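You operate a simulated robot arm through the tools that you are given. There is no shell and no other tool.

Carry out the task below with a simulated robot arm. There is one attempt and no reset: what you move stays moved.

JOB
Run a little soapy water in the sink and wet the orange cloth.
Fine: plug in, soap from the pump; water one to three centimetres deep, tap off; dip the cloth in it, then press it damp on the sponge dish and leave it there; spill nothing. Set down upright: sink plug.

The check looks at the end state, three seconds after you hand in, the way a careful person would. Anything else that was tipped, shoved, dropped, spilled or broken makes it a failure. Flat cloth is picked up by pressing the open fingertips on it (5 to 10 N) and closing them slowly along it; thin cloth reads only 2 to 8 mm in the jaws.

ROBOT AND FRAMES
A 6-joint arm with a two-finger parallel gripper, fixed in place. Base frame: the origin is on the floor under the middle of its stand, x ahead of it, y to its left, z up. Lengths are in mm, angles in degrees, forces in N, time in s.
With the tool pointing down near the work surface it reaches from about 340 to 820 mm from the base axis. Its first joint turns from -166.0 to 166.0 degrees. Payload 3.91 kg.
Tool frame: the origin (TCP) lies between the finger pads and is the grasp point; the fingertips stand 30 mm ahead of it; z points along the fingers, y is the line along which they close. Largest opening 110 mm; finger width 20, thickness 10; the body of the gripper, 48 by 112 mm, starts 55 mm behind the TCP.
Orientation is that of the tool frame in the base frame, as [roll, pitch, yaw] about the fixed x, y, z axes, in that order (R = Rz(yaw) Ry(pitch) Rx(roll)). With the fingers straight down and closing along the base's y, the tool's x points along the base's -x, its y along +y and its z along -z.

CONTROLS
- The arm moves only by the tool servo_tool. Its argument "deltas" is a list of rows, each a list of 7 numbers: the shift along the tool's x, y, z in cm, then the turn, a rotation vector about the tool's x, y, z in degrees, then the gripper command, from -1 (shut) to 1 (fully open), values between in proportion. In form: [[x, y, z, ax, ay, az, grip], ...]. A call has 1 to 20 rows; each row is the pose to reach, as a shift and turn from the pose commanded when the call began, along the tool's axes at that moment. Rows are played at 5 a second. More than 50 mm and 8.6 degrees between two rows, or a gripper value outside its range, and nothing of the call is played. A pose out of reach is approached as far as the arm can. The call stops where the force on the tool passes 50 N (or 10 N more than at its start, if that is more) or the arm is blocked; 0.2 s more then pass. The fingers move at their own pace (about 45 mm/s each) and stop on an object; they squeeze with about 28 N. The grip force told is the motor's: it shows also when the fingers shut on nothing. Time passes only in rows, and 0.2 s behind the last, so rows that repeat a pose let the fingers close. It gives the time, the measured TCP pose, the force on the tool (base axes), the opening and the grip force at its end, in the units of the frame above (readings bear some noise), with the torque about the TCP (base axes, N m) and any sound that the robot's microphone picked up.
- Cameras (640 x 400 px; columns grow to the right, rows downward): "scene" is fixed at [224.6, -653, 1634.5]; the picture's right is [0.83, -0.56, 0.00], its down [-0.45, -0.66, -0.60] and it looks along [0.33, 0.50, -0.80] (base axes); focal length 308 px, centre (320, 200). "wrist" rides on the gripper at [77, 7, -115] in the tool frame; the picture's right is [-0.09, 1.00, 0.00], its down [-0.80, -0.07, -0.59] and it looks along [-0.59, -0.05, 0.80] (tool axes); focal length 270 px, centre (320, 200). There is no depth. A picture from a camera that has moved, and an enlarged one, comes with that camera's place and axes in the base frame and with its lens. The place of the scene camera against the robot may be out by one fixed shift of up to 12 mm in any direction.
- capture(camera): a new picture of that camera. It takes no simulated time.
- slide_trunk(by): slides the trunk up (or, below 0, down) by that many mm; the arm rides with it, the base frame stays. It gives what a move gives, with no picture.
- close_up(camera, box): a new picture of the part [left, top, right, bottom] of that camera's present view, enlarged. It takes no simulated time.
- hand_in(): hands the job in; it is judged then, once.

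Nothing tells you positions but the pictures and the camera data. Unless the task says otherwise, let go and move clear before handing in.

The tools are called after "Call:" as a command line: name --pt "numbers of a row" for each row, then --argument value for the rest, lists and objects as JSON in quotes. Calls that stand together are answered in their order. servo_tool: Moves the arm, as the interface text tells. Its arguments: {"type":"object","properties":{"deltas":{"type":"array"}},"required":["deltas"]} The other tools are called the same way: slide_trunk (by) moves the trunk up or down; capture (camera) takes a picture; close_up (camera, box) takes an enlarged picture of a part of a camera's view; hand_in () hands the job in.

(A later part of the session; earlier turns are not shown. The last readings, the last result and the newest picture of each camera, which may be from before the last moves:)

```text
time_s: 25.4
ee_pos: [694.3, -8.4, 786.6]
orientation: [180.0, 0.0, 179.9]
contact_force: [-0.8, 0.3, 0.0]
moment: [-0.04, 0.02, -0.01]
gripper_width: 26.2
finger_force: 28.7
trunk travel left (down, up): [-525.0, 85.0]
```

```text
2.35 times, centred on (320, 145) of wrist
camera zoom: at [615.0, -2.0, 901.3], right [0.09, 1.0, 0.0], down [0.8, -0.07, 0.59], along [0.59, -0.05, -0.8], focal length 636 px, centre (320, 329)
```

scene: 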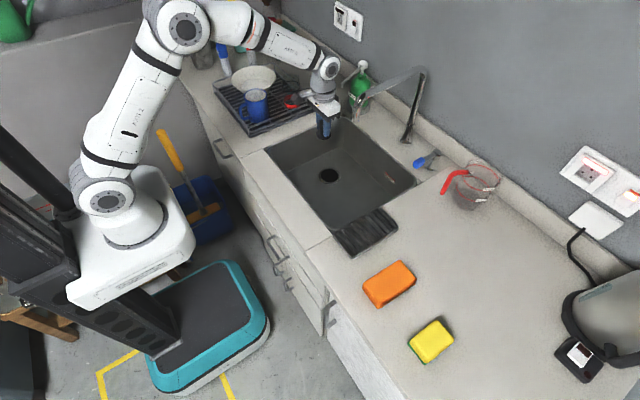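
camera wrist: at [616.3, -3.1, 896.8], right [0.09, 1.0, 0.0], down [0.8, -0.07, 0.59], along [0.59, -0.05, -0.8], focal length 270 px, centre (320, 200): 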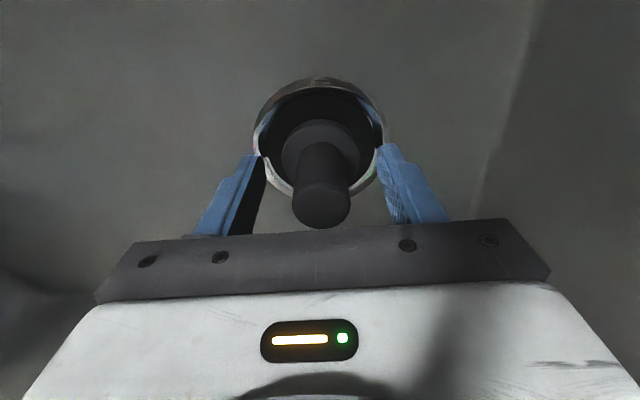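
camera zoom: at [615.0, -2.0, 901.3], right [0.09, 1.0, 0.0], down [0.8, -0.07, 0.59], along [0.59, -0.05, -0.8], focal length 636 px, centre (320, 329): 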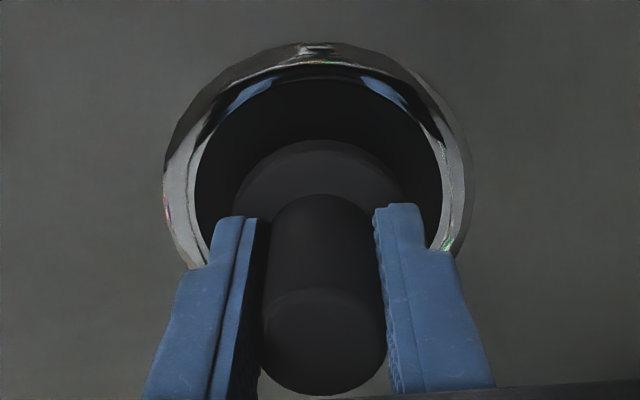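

The plug is now centred in the ring to within about a millimetre. I'll touch it down and release.

Call:
servo_tool --pt "0 0 0.1 0 0 0 -1" --pt "0 0 0.2 0 0 0 -1" --pt "0 0 0.2 0 0 0 -1"

Call:
servo_tool --pt "0 0 0 0 0 0 -0.45" --pt "0 0 0 0 0 0 -0.3" --pt "0 0 0 0 0 0 0" --pt "0 0 0 0 0 0 0.2" --pt "0 0 -3 0 0 0 0.2" --pt "0 0 -7 0 0 0 0.2" --pt "0 0 -11 0 0 0 0.2" --pt "0 0 -15 0 0 0 0.2" --pt "2 0 -19 0 0 0 0.2" --pt "4 0 -22 0 0 0 0.2" --pt "4 0 -22 0 0 0 0.2"

Call:
close_up --camera "wrist" --box '[285, 65, 357, 140]'

Call:
close_up --camera "scene" --box '[315, 156, 351, 192]'

```text
time_s: 26.2
ee_pos: [693.5, -9.6, 784.6]
orientation: [180.0, -0.1, 179.9]
contact_force: [0.3, 0.0, -0.7]
moment: [-0.04, 0.0, -0.04]
gripper_width: 26.9
finger_force: 28.2
trunk travel left (down, up): [-525.0, 85.0]
```

```text
time_s: 28.6
ee_pos: [655.5, -10.4, 1002.7]
orientation: [180.0, 0.0, 180.0]
contact_force: [0.1, 0.0, -0.3]
moment: [0.02, -0.02, 0.0]
gripper_width: 66.3
finger_force: 0.0
trunk travel left (down, up): [-525.0, 85.0]
```

```text
5.33 times, centred on (321, 102) of wrist
camera zoom: at [576.5, -2.9, 1116.6], right [0.09, 1.0, 0.0], down [0.8, -0.07, 0.59], along [0.59, -0.05, -0.8], focal length 1442 px, centre (315, 720)
```

zoom: 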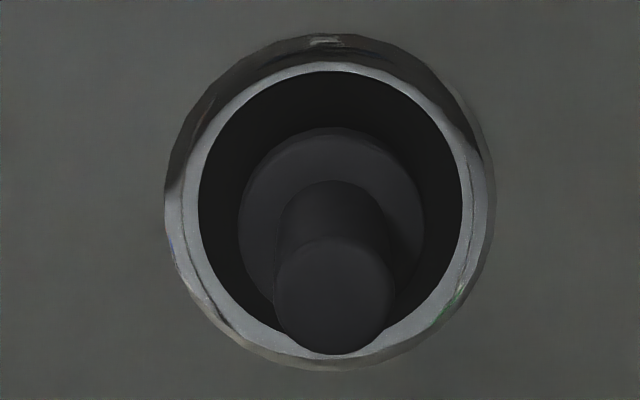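

```text
11.11 times, centred on (333, 174) of scene
camera zoom: at [224.6, -653.0, 1634.5], right [0.83, -0.56, 0.0], down [-0.45, -0.66, -0.6], along [0.33, 0.5, -0.8], focal length 3426 px, centre (176, 489)
```

zoom: 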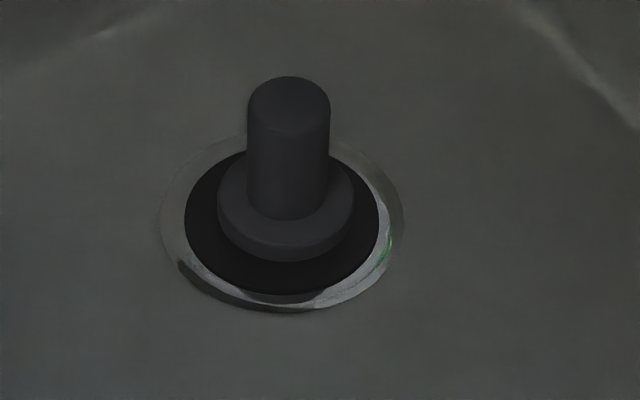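

The plug is seated, upright and central. Next is a close look at the soap pump from a tilted pose, because I must be sure its nozzle is over the sink before pressing.

Call:
servo_tool --pt "1.2 0.9 -2.9 0 -4 0 1" --pt "2.4 1.8 -5.7 0 -8 0 1" --pt "3.6 2.6 -8.5 0 -14 0 1" --pt "4.8 3.5 -11.4 0 -20 0 1" --pt "6 4.4 -14.2 0 -26 0 1" --pt "7.2 5.3 -17 0 -32 0 1" --pt "8.4 6.2 -20 0 -38 0 1" --pt "9.5 7 -22.7 0 -38 0 1" --pt "9.5 7 -22.7 0 -38 0 1"

Call:
capture --camera "wrist"

Call:
close_up --camera "wrist" --box '[260, 60, 420, 230]'

```text
time_s: 30.6
ee_pos: [558.5, 58.6, 1233.2]
orientation: [180.0, 38.1, 180.0]
contact_force: [0.2, -0.2, -0.4]
moment: [0.0, -0.02, 0.01]
gripper_width: 109.9
finger_force: 0.0
trunk travel left (down, up): [-525.0, 85.0]
```

```text
taken
camera wrist: at [424.9, 65.2, 1275.5], right [0.07, 1.0, 0.05], down [0.26, -0.07, 0.96], along [0.96, -0.05, -0.27], focal length 270 px, centre (320, 200)
```

wrist: 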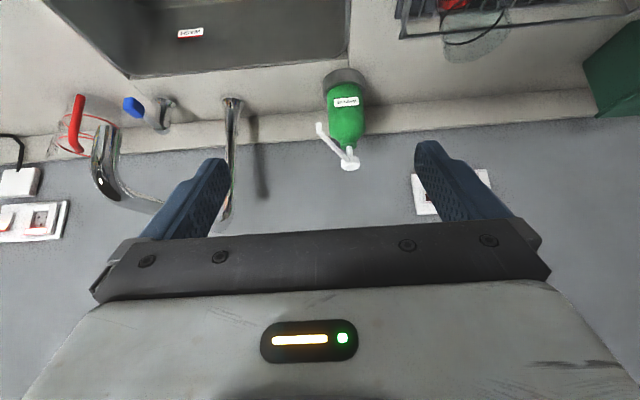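

```text
2.35 times, centred on (340, 145) of wrist
camera zoom: at [424.9, 65.2, 1275.5], right [0.07, 1.0, 0.05], down [0.26, -0.07, 0.96], along [0.96, -0.05, -0.27], focal length 636 px, centre (273, 329)
```

zoom: 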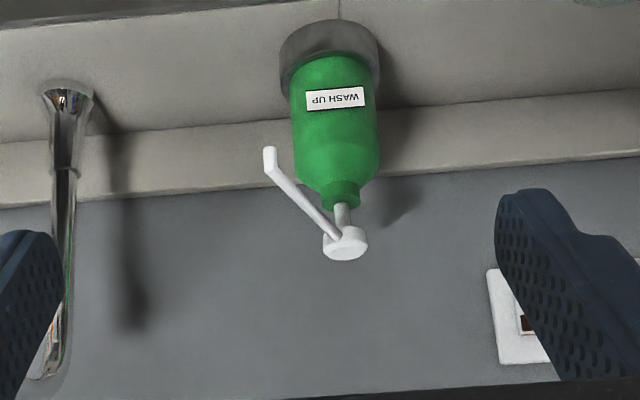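

The pump head is at about (900, 102) with its top near z 1080, and the nozzle tip is about (771, 50), well inside the sink edges. With the fingers shut I'll approach above the head to test the reach.

Call:
servo_tool --pt "-2.44 0.62 3.41 0 0 0 -1" --pt "-4.88 1.24 6.82 0 0 0 -1" --pt "-7.32 1.86 10.23 0 0 0 -1" --pt "-9.76 2.48 13.64 0 0 0 -1" --pt "-12.2 3.1 17.05 0 0 0 -1" --pt "-14.64 3.72 20.46 0 0 0 -1" --pt "-17.07 4.34 23.88 0 0 0 -1" --pt "-17.07 4.34 23.88 0 0 0 -1"

Call:
capture --camera "wrist"

Call:
close_up --camera "scene" --box '[240, 0, 460, 160]'

```text
time_s: 32.4
ee_pos: [839.7, 102.0, 1149.4]
orientation: [180.0, 38.0, -179.9]
contact_force: [0.0, -0.3, 0.6]
moment: [0.0, -0.02, 0.02]
gripper_width: 0.1
finger_force: 28.4
trunk travel left (down, up): [-525.0, 85.0]
```

```text
taken
camera wrist: at [707.6, 109.9, 1191.7], right [0.07, 1.0, 0.05], down [0.26, -0.07, 0.96], along [0.96, -0.05, -0.27], focal length 270 px, centre (320, 200)
```

wrist: 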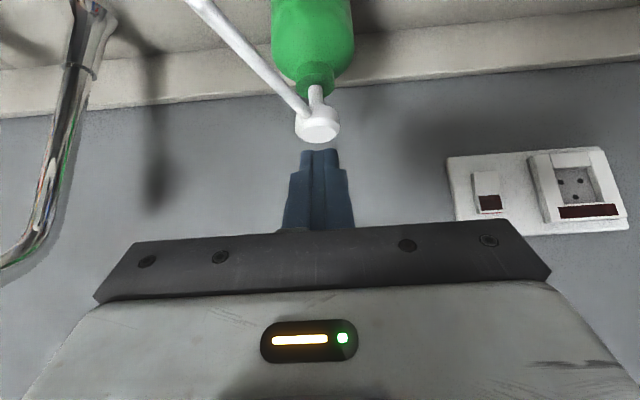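

```text
2.50 times, centred on (350, 80) of scene
camera zoom: at [224.6, -653.0, 1634.5], right [0.83, -0.56, 0.0], down [-0.45, -0.66, -0.6], along [0.33, 0.5, -0.8], focal length 771 px, centre (245, 500)
```

zoom: 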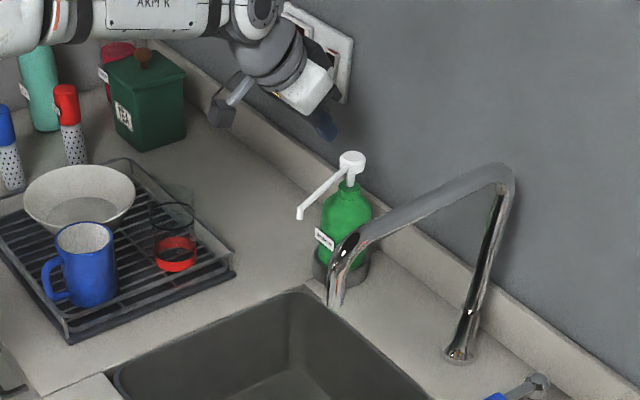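

Call:
close_up --camera "wrist" --box '[260, 70, 370, 180]'

Call:
close_up --camera "scene" --box '[330, 45, 390, 100]'

```text
3.64 times, centred on (315, 125) of wrist
camera zoom: at [707.6, 109.9, 1191.7], right [0.07, 1.0, 0.05], down [0.26, -0.07, 0.96], along [0.96, -0.05, -0.27], focal length 983 px, centre (338, 473)
```

zoom: 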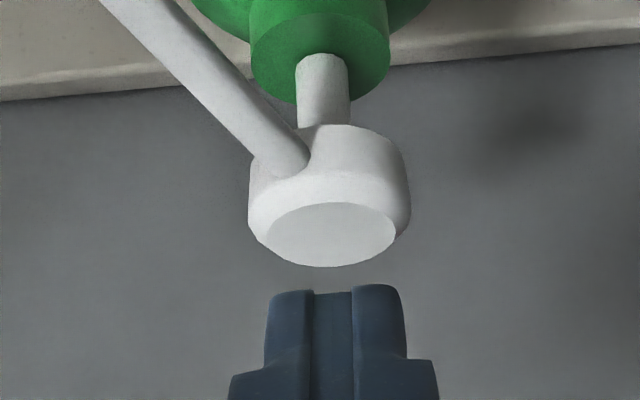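

```text
7.27 times, centred on (360, 72) of scene
camera zoom: at [224.6, -653.0, 1634.5], right [0.83, -0.56, 0.0], down [-0.45, -0.66, -0.6], along [0.33, 0.5, -0.8], focal length 2242 px, centre (29, 1127)
```

zoom: 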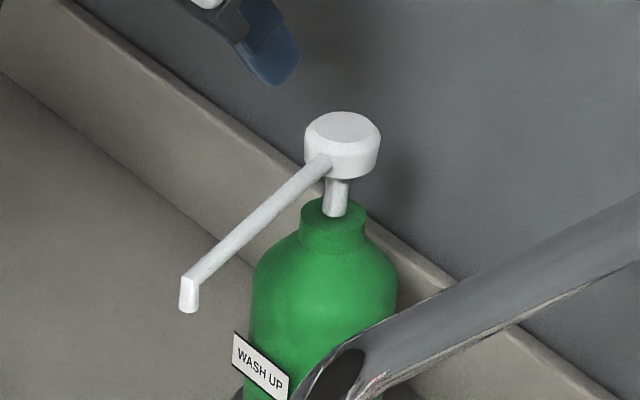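

The head's top face is at about (892, 100, 1088). I'll move the shut fingertips right above it, check, then press straight down in small steps.

Call:
servo_tool --pt "-1.0 -0.1 2.1 0 0 0 -1" --pt "-2.05 -0.2 4.14 0 0 0 -1" --pt "-2.05 -0.2 4.14 0 0 0 -1"

Call:
close_up --camera "wrist" --box '[260, 70, 370, 180]'

Call:
close_up --camera "scene" --box '[330, 45, 390, 100]'

```text
time_s: 33.2
ee_pos: [880.3, 101.1, 1128.2]
orientation: [-179.9, 38.0, -179.9]
contact_force: [-0.2, 0.2, -0.2]
moment: [-0.01, -0.01, 0.02]
gripper_width: 0.0
finger_force: 28.6
trunk travel left (down, up): [-525.0, 85.0]
```

```text
3.64 times, centred on (315, 125) of wrist
camera zoom: at [747.4, 108.4, 1170.1], right [0.07, 1.0, 0.05], down [0.27, -0.07, 0.96], along [0.96, -0.05, -0.27], focal length 983 px, centre (338, 473)
```

zoom: 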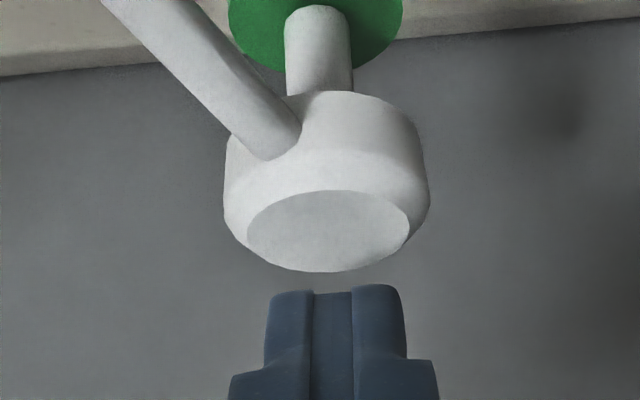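

```text
7.27 times, centred on (360, 72) of scene
camera zoom: at [224.6, -653.0, 1634.5], right [0.83, -0.56, 0.0], down [-0.45, -0.66, -0.6], along [0.33, 0.5, -0.8], focal length 2242 px, centre (29, 1127)
```

zoom: 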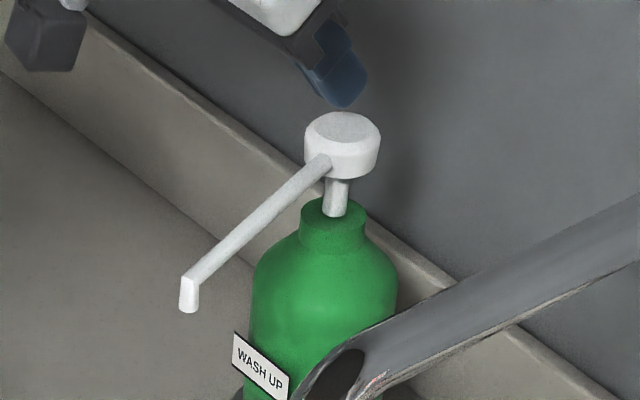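

Call:
servo_tool --pt "0.25 0 0.32 0 0 0 -1" --pt "0.49 0 0.63 0 0 0 -1" --pt "0.74 0 0.95 0 0 0 -1" --pt "0.99 0 1.26 0 0 0 -1" --pt "0.99 0 1.26 0 0 0 -1"

Call:
close_up --camera "scene" --box '[330, 45, 390, 100]'

```text
time_s: 34.4
ee_pos: [881.4, 100.7, 1113.0]
orientation: [180.0, 38.1, -180.0]
contact_force: [-0.7, 0.6, 3.0]
moment: [0.0, -0.03, -0.04]
gripper_width: 0.1
finger_force: 28.5
trunk travel left (down, up): [-525.0, 85.0]
```

```text
7.27 times, centred on (360, 72) of scene
camera zoom: at [224.6, -653.0, 1634.5], right [0.83, -0.56, 0.0], down [-0.45, -0.66, -0.6], along [0.33, 0.5, -0.8], focal length 2242 px, centre (29, 1127)
```

zoom: 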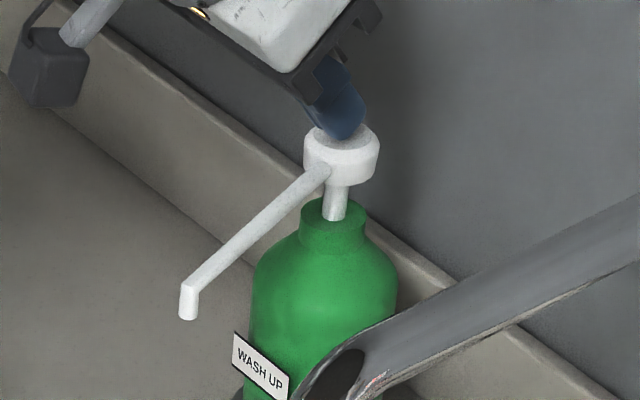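

The fingertips are on the head (3 N) and it is starting to go down. I'll push it through its stroke.

Call:
servo_tool --pt "0.25 0 0.32 0 0 0 -1" --pt "0.49 0 0.63 0 0 0 -1" --pt "0.74 0 0.95 0 0 0 -1" --pt "0.86 0 1.1 0 0 0 -1" --pt "0.86 0 1.1 0 0 0 -1"

Call:
close_up --camera "scene" --box '[320, 45, 400, 180]'

Call:
close_up --camera "wrist" --box '[120, 0, 400, 180]'

```text
time_s: 35.6
ee_pos: [881.4, 100.1, 1102.2]
orientation: [180.0, 38.4, -180.0]
contact_force: [5.6, -3.7, 16.2]
moment: [-0.11, -0.37, -0.05]
gripper_width: 0.0
finger_force: 27.8
trunk travel left (down, up): [-525.0, 85.0]
```

```text
2.96 times, centred on (360, 112) of scene
camera zoom: at [224.6, -653.0, 1634.5], right [0.83, -0.56, 0.0], down [-0.45, -0.66, -0.6], along [0.33, 0.5, -0.8], focal length 914 px, centre (202, 459)
```

zoom: 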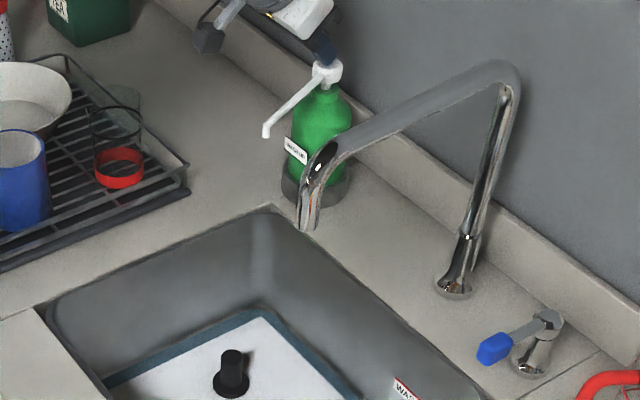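

```text
2.22 times, centred on (260, 90) of wrist
camera zoom: at [747.6, 108.0, 1143.7], right [0.07, 1.0, 0.06], down [0.26, -0.07, 0.96], along [0.96, -0.05, -0.26], focal length 601 px, centre (453, 444)
```

zoom: 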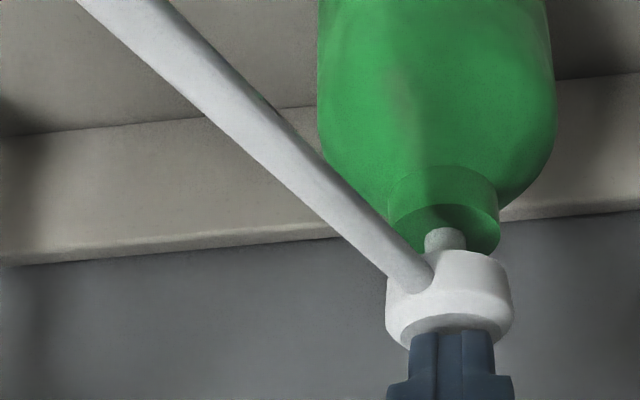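

The pump reached its stop (16 N), and the sink floor now shows something white with a bluish edge. I'll let the head rise and look at the sink.

Call:
servo_tool --pt "-0.49 0 -0.63 0 0 0 -1" --pt "-0.99 0 -1.26 0 0 0 -1" --pt "-1.6 0 -2.05 0 0 0 -1" --pt "-2.6 0 -3.3 0 0 0 -1" --pt "-3.7 0 -4.73 0 0 0 -1" --pt "-3.7 0 -4.73 0 0 0 -1"

Call:
capture --camera "scene"

Call:
close_up --camera "scene" --box '[260, 90, 430, 240]'

```text
time_s: 37.0
ee_pos: [880.4, 100.0, 1157.1]
orientation: [180.0, 38.0, -179.9]
contact_force: [-0.5, 0.0, 0.0]
moment: [-0.03, -0.01, 0.0]
gripper_width: 0.0
finger_force: 27.7
trunk travel left (down, up): [-525.0, 85.0]
```

```text
taken
```

scene: 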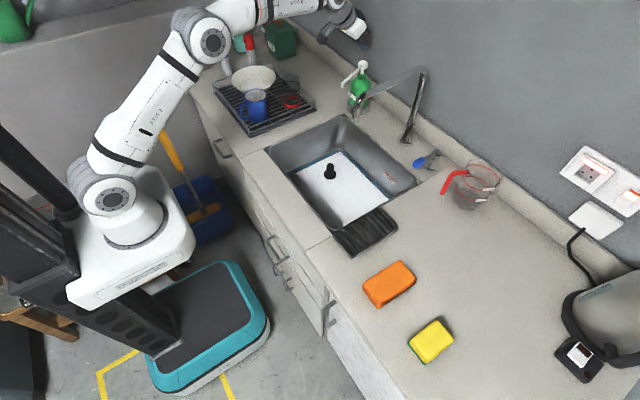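

```text
2.67 times, centred on (345, 165) of scene
camera zoom: at [224.6, -653.0, 1634.5], right [0.83, -0.56, 0.0], down [-0.45, -0.66, -0.6], along [0.33, 0.5, -0.8], focal length 822 px, centre (253, 293)
```

zoom: 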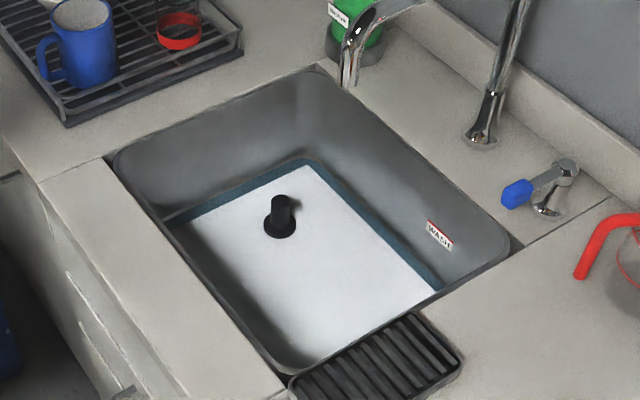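

The soap has landed in the sink: white suds cover the floor around the plug, and nothing is on the counter. Now I'll retreat and go round the spout to look at the tap lever.

Call:
servo_tool --pt "2.57 -0.53 -3.21 0 0 0 -1" --pt "5.13 -1.05 -6.43 0 0 0 -1" --pt "7.7 -1.58 -9.64 0 0 0 -1" --pt "10.27 -2.1 -12.85 0 0 0 -1" --pt "12.84 -2.63 -16.06 0 0 0 -1" --pt "15.4 -3.15 -19.28 0 0 0 -1" --pt "17.97 -3.68 -22.49 0 0 0 -1" --pt "20.54 -4.2 -25.7 0 0 0 -1" --pt "21.28 -7.93 -25.11 0 0 0 -1" --pt "22.02 -11.67 -24.52 0 0 0 -1" --pt "22.76 -15.4 -23.93 0 0 0 -1" --pt "23.5 -19.13 -23.34 0 0 0 -1" --pt "24.24 -22.87 -22.76 0 0 0 -0.5" --pt "24.98 -26.6 -22.17 0 0 0 0" --pt "25.72 -30.33 -21.58 0 0 0 0" --pt "26.46 -34.07 -20.99 0 0 0 0" --pt "27.2 -37.8 -20.4 0 0 0 0" --pt "27.2 -37.8 -20.4 0 0 0 0"

Call:
capture --camera "wrist"

Call:
close_up --camera "scene" --box '[400, 130, 450, 180]'

```text
time_s: 40.8
ee_pos: [538.9, -277.2, 1150.9]
orientation: [-180.0, 38.0, -179.8]
contact_force: [0.2, 0.1, 0.9]
moment: [0.0, -0.01, -0.01]
gripper_width: 54.9
finger_force: 0.1
trunk travel left (down, up): [-525.0, 85.0]
```

```text
taken
camera wrist: at [406.5, -270.2, 1193.5], right [0.07, 1.0, 0.05], down [0.26, -0.07, 0.96], along [0.96, -0.05, -0.27], focal length 270 px, centre (320, 200)
```

wrist: 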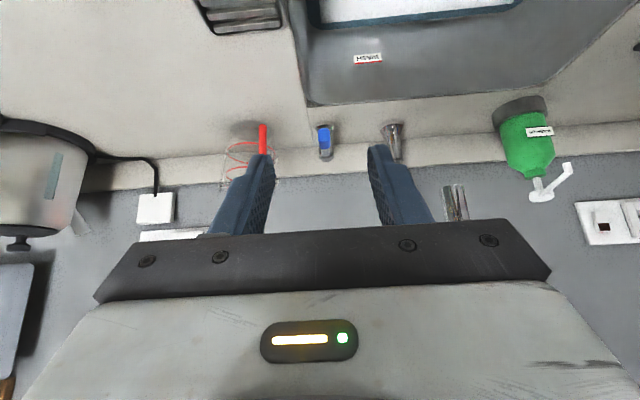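

```text
8.00 times, centred on (425, 155) of scene
camera zoom: at [224.6, -653.0, 1634.5], right [0.83, -0.56, 0.0], down [-0.45, -0.66, -0.6], along [0.33, 0.5, -0.8], focal length 2466 px, centre (-520, 560)
```

zoom: 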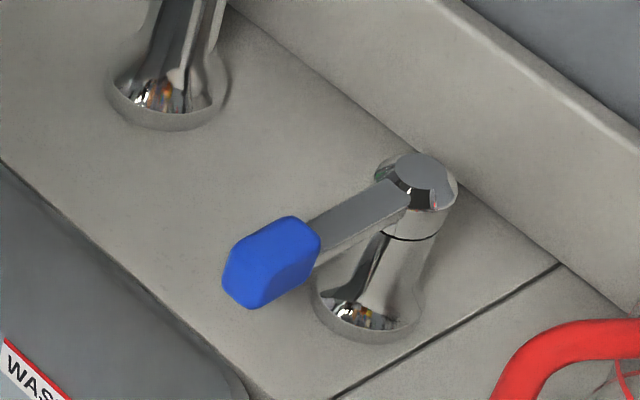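

The lever has a flat blue-tipped arm on a round cap over a vertical post, so it probably turns sideways about the post. I'll enlarge it from here to fix its position.

Call:
close_up --camera "wrist" --box '[285, 100, 365, 175]'

Call:
close_up --camera "wrist" --box '[180, 80, 440, 240]'

```text
5.33 times, centred on (325, 138) of wrist
camera zoom: at [406.5, -270.2, 1193.5], right [0.07, 1.0, 0.05], down [0.26, -0.07, 0.96], along [0.96, -0.05, -0.27], focal length 1442 px, centre (293, 533)
```

zoom: 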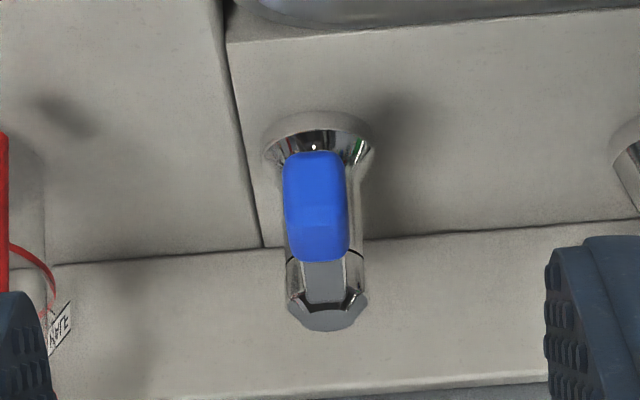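

```text
2.46 times, centred on (310, 160) of wrist
camera zoom: at [406.5, -270.2, 1193.5], right [0.07, 1.0, 0.05], down [0.26, -0.07, 0.96], along [0.96, -0.05, -0.27], focal length 665 px, centre (345, 298)
```

zoom: 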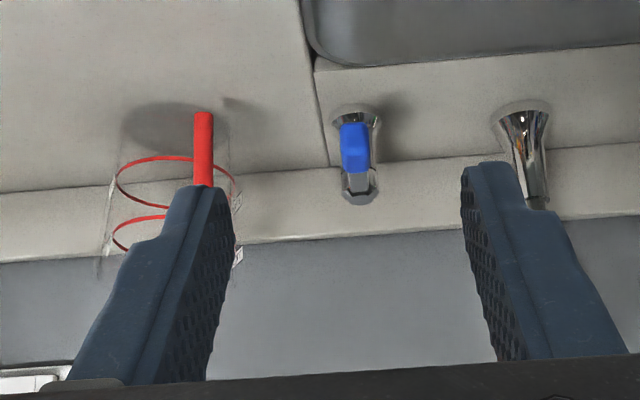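

Lever handle centre: (822, -280, 970), 20 mm wide, pivot axis near (908, -279). I'll bring the open fingers toward it so they straddle the handle, stopping short to check.

Call:
servo_tool --pt "-1.82 -0.04 3.82 0 0 0 0" --pt "-3.64 -0.08 7.63 0 0 0 0" --pt "-5.46 -0.12 11.45 0 0 0 0" --pt "-7.28 -0.16 15.26 0 0 0 0" --pt "-9.1 -0.2 19.08 0 0 0 0" --pt "-10.93 -0.23 22.89 0 0 0 0" --pt "-10.93 -0.23 22.89 0 0 0 0"

Call:
capture --camera "wrist"

Call:
close_up --camera "scene" --box '[300, 40, 480, 200]'

```text
time_s: 42.4
ee_pos: [769.6, -278.8, 1038.8]
orientation: [-180.0, 38.0, -180.0]
contact_force: [0.4, 0.0, 0.0]
moment: [0.0, 0.0, -0.03]
gripper_width: 54.7
finger_force: 0.1
trunk travel left (down, up): [-525.0, 85.0]
```

```text
taken
camera wrist: at [636.0, -271.3, 1081.3], right [0.07, 1.0, 0.05], down [0.26, -0.07, 0.96], along [0.96, -0.05, -0.27], focal length 270 px, centre (320, 200)
```

wrist: 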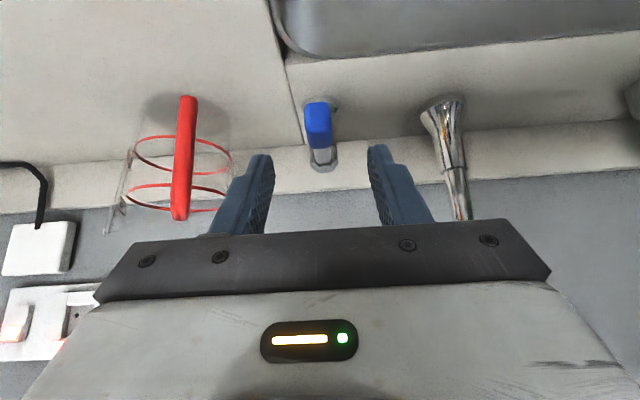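

```text
2.50 times, centred on (390, 120) of scene
camera zoom: at [224.6, -653.0, 1634.5], right [0.83, -0.56, 0.0], down [-0.45, -0.66, -0.6], along [0.33, 0.5, -0.8], focal length 771 px, centre (145, 400)
```

zoom: 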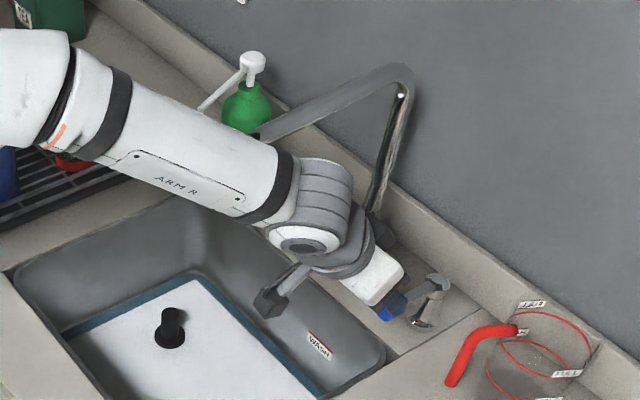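

Call:
servo_tool --pt "0 0 2.5 0 0 0 0" --pt "0 0 5 0 0 0 0" --pt "0 0 6.5 0 0 0 0" --pt "0 0 7.5 0 0 0 0" --pt "0 0 7.5 0 0 0 0"

Call:
capture --camera "wrist"

Call:
close_up --camera "scene" --box '[360, 90, 460, 190]'

```text
time_s: 43.6
ee_pos: [814.8, -278.5, 978.8]
orientation: [-180.0, 38.0, 179.9]
contact_force: [0.7, -0.4, -0.3]
moment: [0.03, 0.02, 0.0]
gripper_width: 54.9
finger_force: 0.1
trunk travel left (down, up): [-525.0, 85.0]
```

```text
taken
camera wrist: at [682.6, -271.1, 1021.6], right [0.07, 1.0, 0.05], down [0.27, -0.07, 0.96], along [0.96, -0.05, -0.27], focal length 270 px, centre (320, 200)
```

wrist: 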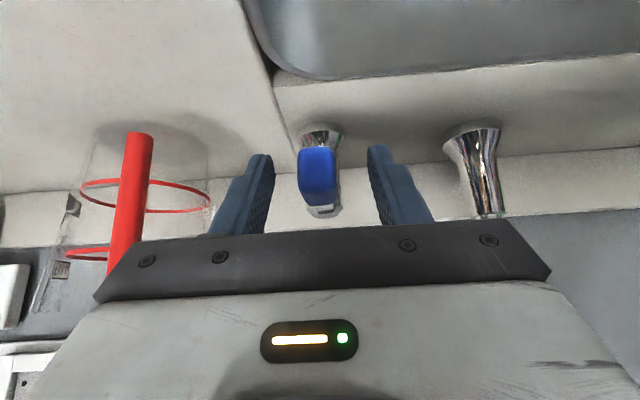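

```text
4.00 times, centred on (410, 140) of scene
camera zoom: at [224.6, -653.0, 1634.5], right [0.83, -0.56, 0.0], down [-0.45, -0.66, -0.6], along [0.33, 0.5, -0.8], focal length 1233 px, centre (-40, 440)
```

zoom: 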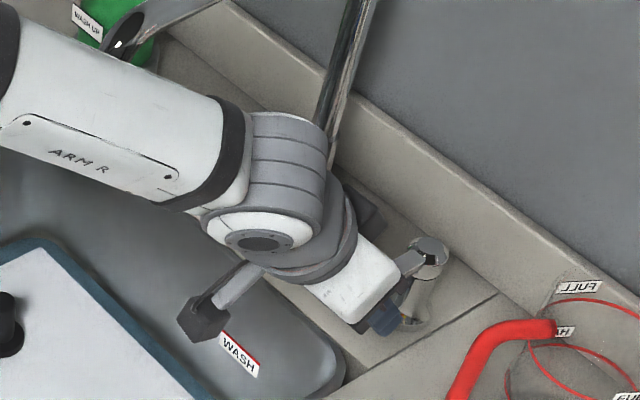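

The handle sits between the fingers. I'll push it gently sideways, first toward +y (away from the jug), feeling for resistance.

Call:
servo_tool --pt "0 0.8 0 0 0 0 0" --pt "0 1.4 0 0 0 0 0" --pt "0 1.8 0 0 0 0 0" --pt "0 2.1 0 0 0 0 0"

Call:
close_up --camera "wrist" --box '[240, 100, 400, 230]'

```text
time_s: 44.6
ee_pos: [814.8, -259.7, 978.5]
orientation: [180.0, 38.1, 179.8]
contact_force: [1.0, -10.2, -3.4]
moment: [-0.06, -0.03, -0.14]
gripper_width: 60.2
finger_force: 4.8
trunk travel left (down, up): [-525.0, 85.0]
```

```text
3.08 times, centred on (320, 165) of wrist
camera zoom: at [681.2, -251.9, 1021.7], right [0.07, 1.0, 0.05], down [0.27, -0.07, 0.96], along [0.96, -0.05, -0.27], focal length 832 px, centre (320, 308)
```

zoom: 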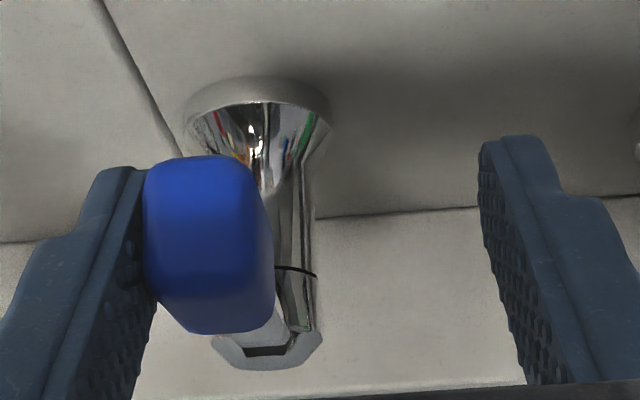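

Toward +y it resists with about 10 N and does not move. I'll try the other way.

Call:
servo_tool --pt "0 -1 0 0 0 0 0" --pt "0 -2 0 0 0 0 0" --pt "0 -3 0 0 0 0 0" --pt "0 -3.6 0 0 0 0 0" --pt "0 -4.1 0 0 0 0 0"

Call:
close_up --camera "wrist" --box '[240, 100, 400, 230]'

```text
time_s: 45.8
ee_pos: [814.7, -298.7, 980.5]
orientation: [180.0, 38.1, -179.8]
contact_force: [0.6, 1.0, 0.2]
moment: [-0.02, -0.04, 0.01]
gripper_width: 55.1
finger_force: 0.2
trunk travel left (down, up): [-525.0, 85.0]
```

```text
3.08 times, centred on (320, 165) of wrist
camera zoom: at [681.5, -290.6, 1022.7], right [0.07, 1.0, 0.05], down [0.27, -0.07, 0.96], along [0.96, -0.05, -0.27], focal length 832 px, centre (320, 308)
```

zoom: 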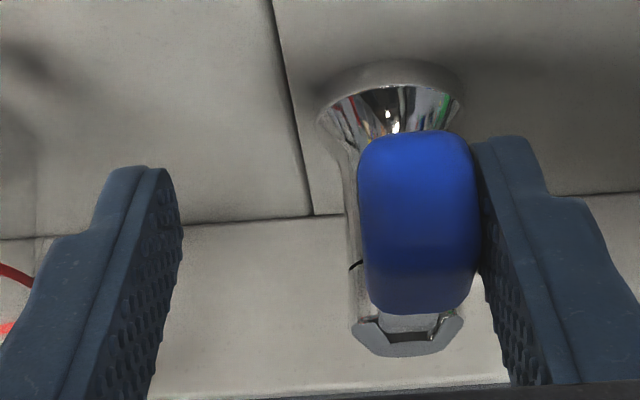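

Call:
servo_tool --pt "0 -0.3 0 0 0 0 0" --pt "0 -0.6 0 0 0 0 0" --pt "0 -0.9 0 0 0 0 0"

Call:
close_up --camera "wrist" --box '[240, 100, 400, 230]'

Call:
close_up --camera "scene" --box '[300, 70, 460, 200]'

```text
time_s: 46.6
ee_pos: [814.5, -308.8, 981.0]
orientation: [-180.0, 38.0, -180.0]
contact_force: [1.2, 0.2, -0.4]
moment: [0.02, 0.0, -0.05]
gripper_width: 55.5
finger_force: 0.1
trunk travel left (down, up): [-525.0, 85.0]
```

```text
3.08 times, centred on (320, 165) of wrist
camera zoom: at [682.3, -300.7, 1023.4], right [0.07, 1.0, 0.05], down [0.27, -0.07, 0.96], along [0.96, -0.05, -0.27], focal length 832 px, centre (320, 308)
```

zoom: 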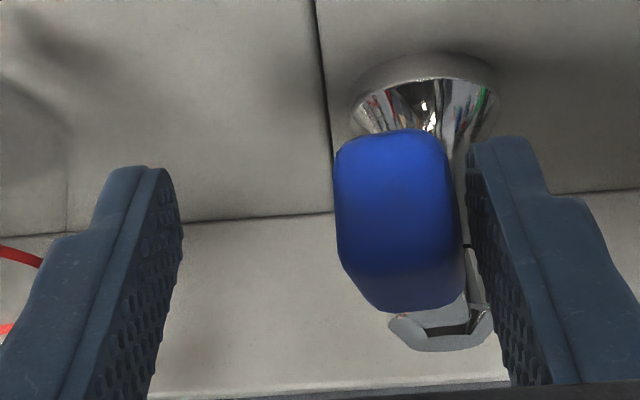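

```text
3.08 times, centred on (380, 135) of scene
camera zoom: at [224.6, -653.0, 1634.5], right [0.83, -0.56, 0.0], down [-0.45, -0.66, -0.6], along [0.33, 0.5, -0.8], focal length 949 px, centre (135, 400)
```

zoom: 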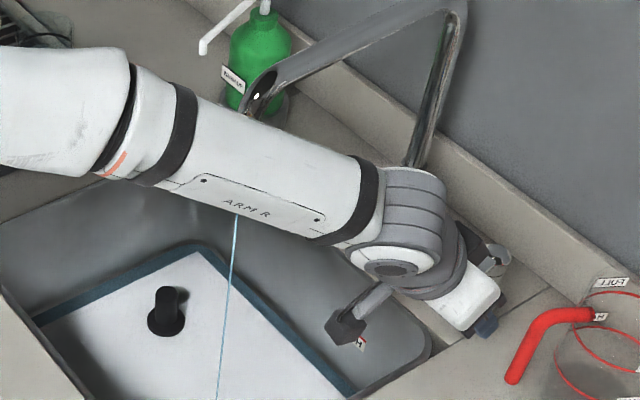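

Turning toward -y opens the tap: a thin stream now falls from the spout into the sink. To keep clear of the jug's red handle I'll narrow the fingers, which also turns the lever a bit more, and watch the flow.

Call:
servo_tool --pt "0 0 0 0 0 0 -0.2" --pt "0 0 0 0 0 0 -0.35" --pt "0 0 0 0 0 0 -0.45" --pt "0 0 0 0 0 0 -0.45"

Call:
capture --camera "wrist"

Call:
close_up --camera "scene" --box '[260, 70, 460, 240]'

```text
time_s: 47.6
ee_pos: [816.1, -308.4, 980.1]
orientation: [179.9, 38.1, 180.0]
contact_force: [-0.6, -0.4, -0.6]
moment: [0.07, 0.0, 0.01]
gripper_width: 30.6
finger_force: 0.8
trunk travel left (down, up): [-525.0, 85.0]
```

```text
taken
camera wrist: at [682.3, -300.8, 1023.4], right [0.07, 1.0, 0.05], down [0.27, -0.07, 0.96], along [0.96, -0.05, -0.27], focal length 270 px, centre (320, 200)
```

wrist: 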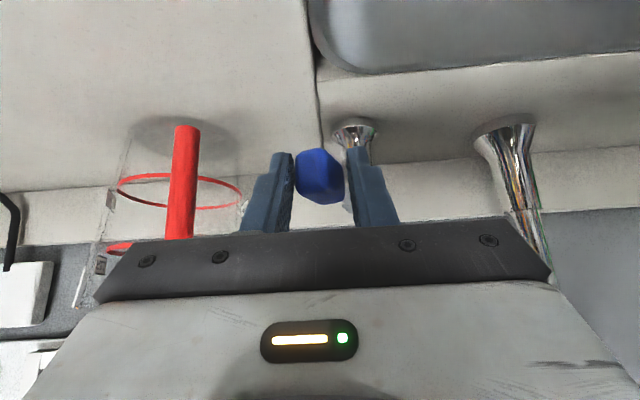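

```text
2.35 times, centred on (360, 155) of scene
camera zoom: at [224.6, -653.0, 1634.5], right [0.83, -0.56, 0.0], down [-0.45, -0.66, -0.6], along [0.33, 0.5, -0.8], focal length 725 px, centre (226, 306)
```

zoom: 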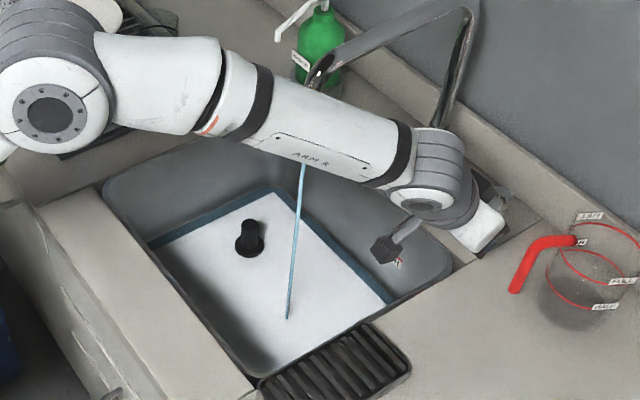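

The stream is thicker and lands well inside the sink. I'll hold here for three seconds and compare the level at the plug.

Call:
close_up --camera "scene" --box '[295, 130, 365, 190]'

Call:
servo_tool --pt "0 0 0 0 0 0 -0.45" --pt "0 0 0 0 0 0 -0.45" --pt "0 0 0 0 0 0 -0.45" --pt "0 0 0 0 0 0 -0.45" --pt "0 0 0 0 0 0 -0.45" --pt "0 0 0 0 0 0 -0.45" --pt "0 0 0 0 0 0 -0.45" --pt "0 0 0 0 0 0 -0.45" --pt "0 0 0 0 0 0 -0.45" --pt "0 0 0 0 0 0 -0.45" --pt "0 0 0 0 0 0 -0.45" --pt "0 0 0 0 0 0 -0.45" --pt "0 0 0 0 0 0 -0.45" --pt "0 0 0 0 0 0 -0.45"

Call:
close_up --camera "scene" --box '[295, 130, 365, 190]'

Call:
close_up --camera "scene" --box '[260, 90, 430, 260]'

```text
6.67 times, centred on (330, 160) of scene
camera zoom: at [224.6, -653.0, 1634.5], right [0.83, -0.56, 0.0], down [-0.45, -0.66, -0.6], along [0.33, 0.5, -0.8], focal length 2055 px, centre (253, 467)
```

zoom: 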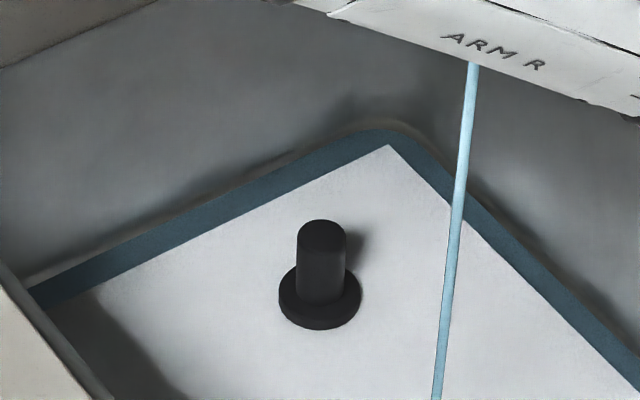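

```text
time_s: 50.6
ee_pos: [815.5, -307.1, 982.0]
orientation: [-180.0, 38.0, 180.0]
contact_force: [0.1, 0.1, 0.1]
moment: [-0.01, -0.01, -0.02]
gripper_width: 30.7
finger_force: 0.1
trunk travel left (down, up): [-525.0, 85.0]
```

```text
6.67 times, centred on (330, 160) of scene
camera zoom: at [224.6, -653.0, 1634.5], right [0.83, -0.56, 0.0], down [-0.45, -0.66, -0.6], along [0.33, 0.5, -0.8], focal length 2055 px, centre (253, 467)
```

zoom: 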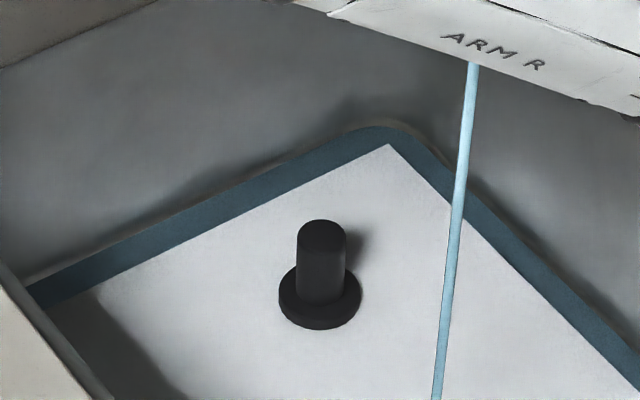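

```text
2.35 times, centred on (345, 175) of scene
camera zoom: at [224.6, -653.0, 1634.5], right [0.83, -0.56, 0.0], down [-0.45, -0.66, -0.6], along [0.33, 0.5, -0.8], focal length 725 px, centre (261, 259)
```

zoom: 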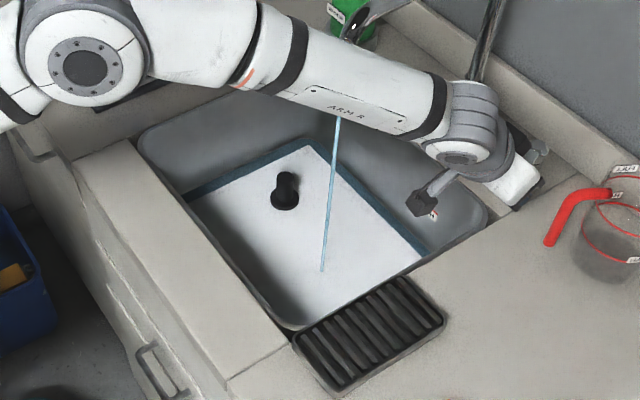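

The level rises only slowly at this opening. I'll open the lever a little more and wait four seconds.

Call:
servo_tool --pt "0 -0.4 0 0 0 0 -0.45" --pt "0 -0.8 0 0 0 0 -0.45" --pt "0 -1.2 0 0 0 0 -0.45" --pt "0 -1.2 0 0 0 0 -0.45" --pt "0 -1.2 0 0 0 0 -0.45" --pt "0 -1.2 0 0 0 0 -0.45" --pt "0 -1.2 0 0 0 0 -0.45" --pt "0 -1.2 0 0 0 0 -0.45"

Call:
close_up --camera "scene" --box '[260, 90, 430, 260]'

Call:
close_up --camera "scene" --box '[295, 130, 365, 190]'

Call:
close_up --camera "wrist" --box '[100, 90, 400, 250]'

```text
time_s: 52.4
ee_pos: [814.2, -321.5, 980.1]
orientation: [180.0, 38.0, 180.0]
contact_force: [-3.3, -0.8, -0.1]
moment: [0.09, -0.11, 0.05]
gripper_width: 31.5
finger_force: 9.2
trunk travel left (down, up): [-525.0, 85.0]
```

```text
2.35 times, centred on (345, 175) of scene
camera zoom: at [224.6, -653.0, 1634.5], right [0.83, -0.56, 0.0], down [-0.45, -0.66, -0.6], along [0.33, 0.5, -0.8], focal length 725 px, centre (261, 259)
```

zoom: 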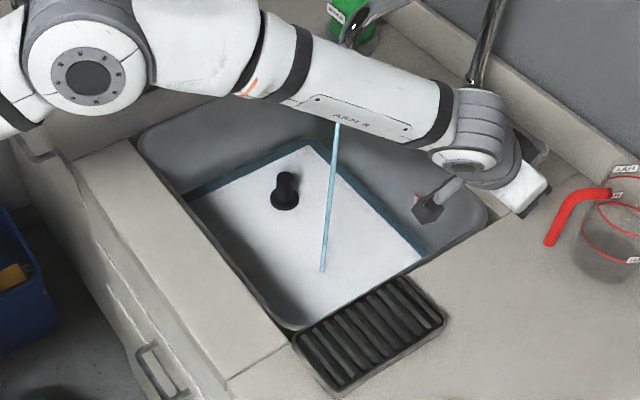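

```text
6.67 times, centred on (330, 160) of scene
camera zoom: at [224.6, -653.0, 1634.5], right [0.83, -0.56, 0.0], down [-0.45, -0.66, -0.6], along [0.33, 0.5, -0.8], focal length 2055 px, centre (253, 467)
```

zoom: 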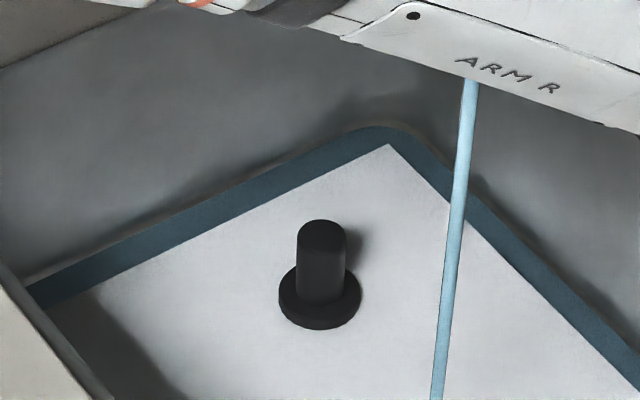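

```text
2.13 times, centred on (250, 170) of wrist
camera zoom: at [680.9, -312.6, 1023.0], right [0.07, 1.0, 0.05], down [0.27, -0.07, 0.96], along [0.96, -0.05, -0.27], focal length 577 px, centre (469, 264)
```

zoom: 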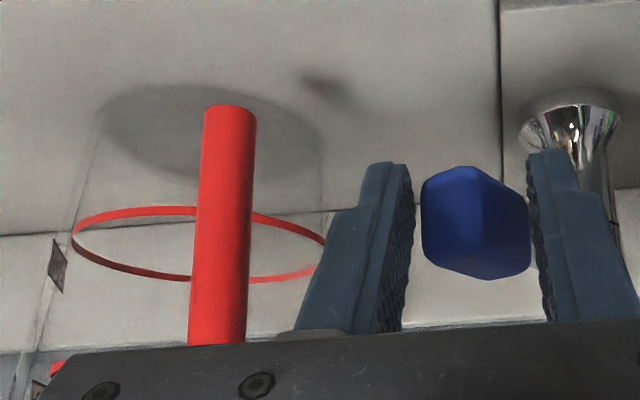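

Call:
close_up --camera "scene" --box '[322, 142, 346, 157]'

Call:
servo_tool --pt "0 0 0 0 0 0 -0.3" --pt "0 0 0 0 0 0 -0.3" --pt "0 0 0 0 0 0 -0.3" --pt "0 0 0 0 0 0 -0.3" --pt "0 0 0 0 0 0 -0.3" --pt "0 0 0 0 0 0 -0.3" --pt "0 0 0 0 0 0 -0.3" --pt "0 0 0 0 0 0 -0.3" --pt "0 0 0 0 0 0 -0.3" --pt "0 0 0 0 0 0 -0.3" --pt "0 0 0 0 0 0 -0.3" --pt "0 0 0 0 0 0 -0.3" --pt "0 0 0 0 0 0 -0.3" --pt "0 0 0 0 0 0 -0.3"

Call:
close_up --camera "scene" --box '[322, 142, 346, 157]'

Call:
close_up --camera "scene" --box '[310, 150, 350, 185]'

```text
16.00 times, centred on (334, 150) of scene
camera zoom: at [224.6, -653.0, 1634.5], right [0.83, -0.56, 0.0], down [-0.45, -0.66, -0.6], along [0.33, 0.5, -0.8], focal length 4933 px, centre (96, 1008)
```

zoom: 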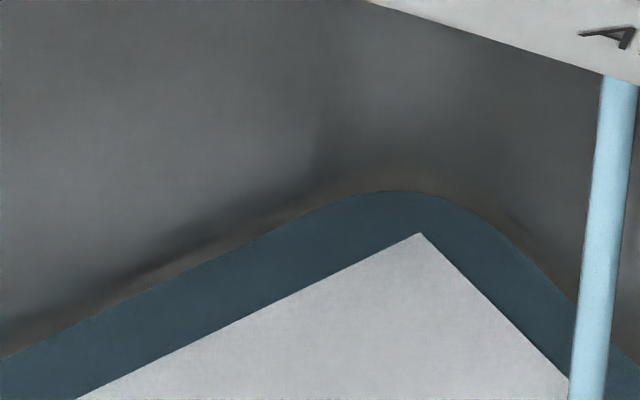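

```text
time_s: 55.4
ee_pos: [814.8, -319.7, 980.4]
orientation: [180.0, 37.9, -180.0]
contact_force: [-0.2, 0.4, -0.1]
moment: [0.02, 0.0, -0.02]
gripper_width: 38.7
finger_force: 0.0
trunk travel left (down, up): [-525.0, 85.0]
```

```text
16.00 times, centred on (334, 150) of scene
camera zoom: at [224.6, -653.0, 1634.5], right [0.83, -0.56, 0.0], down [-0.45, -0.66, -0.6], along [0.33, 0.5, -0.8], focal length 4933 px, centre (96, 1008)
```

zoom: 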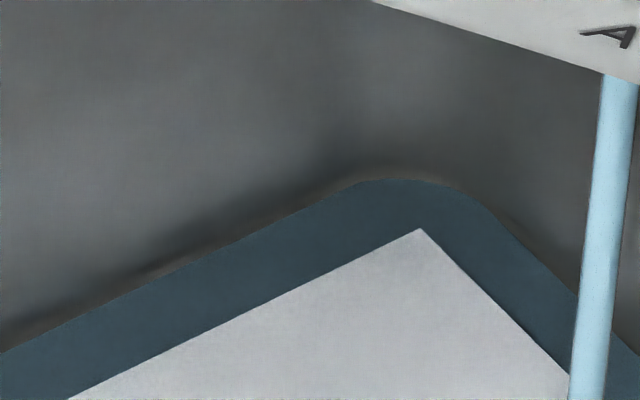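

```text
11.43 times, centred on (330, 168) of scene
camera zoom: at [224.6, -653.0, 1634.5], right [0.83, -0.56, 0.0], down [-0.45, -0.66, -0.6], along [0.33, 0.5, -0.8], focal length 3523 px, centre (206, 571)
```

zoom: 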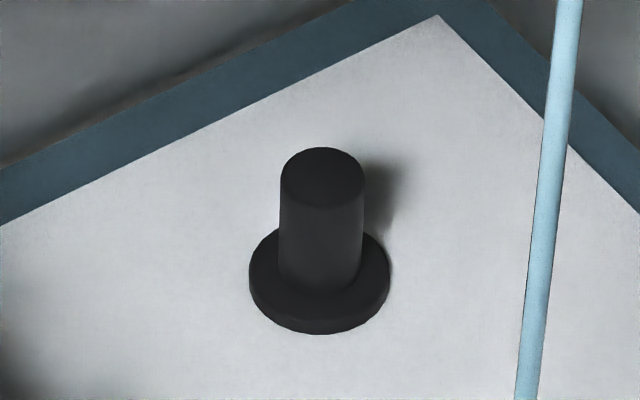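

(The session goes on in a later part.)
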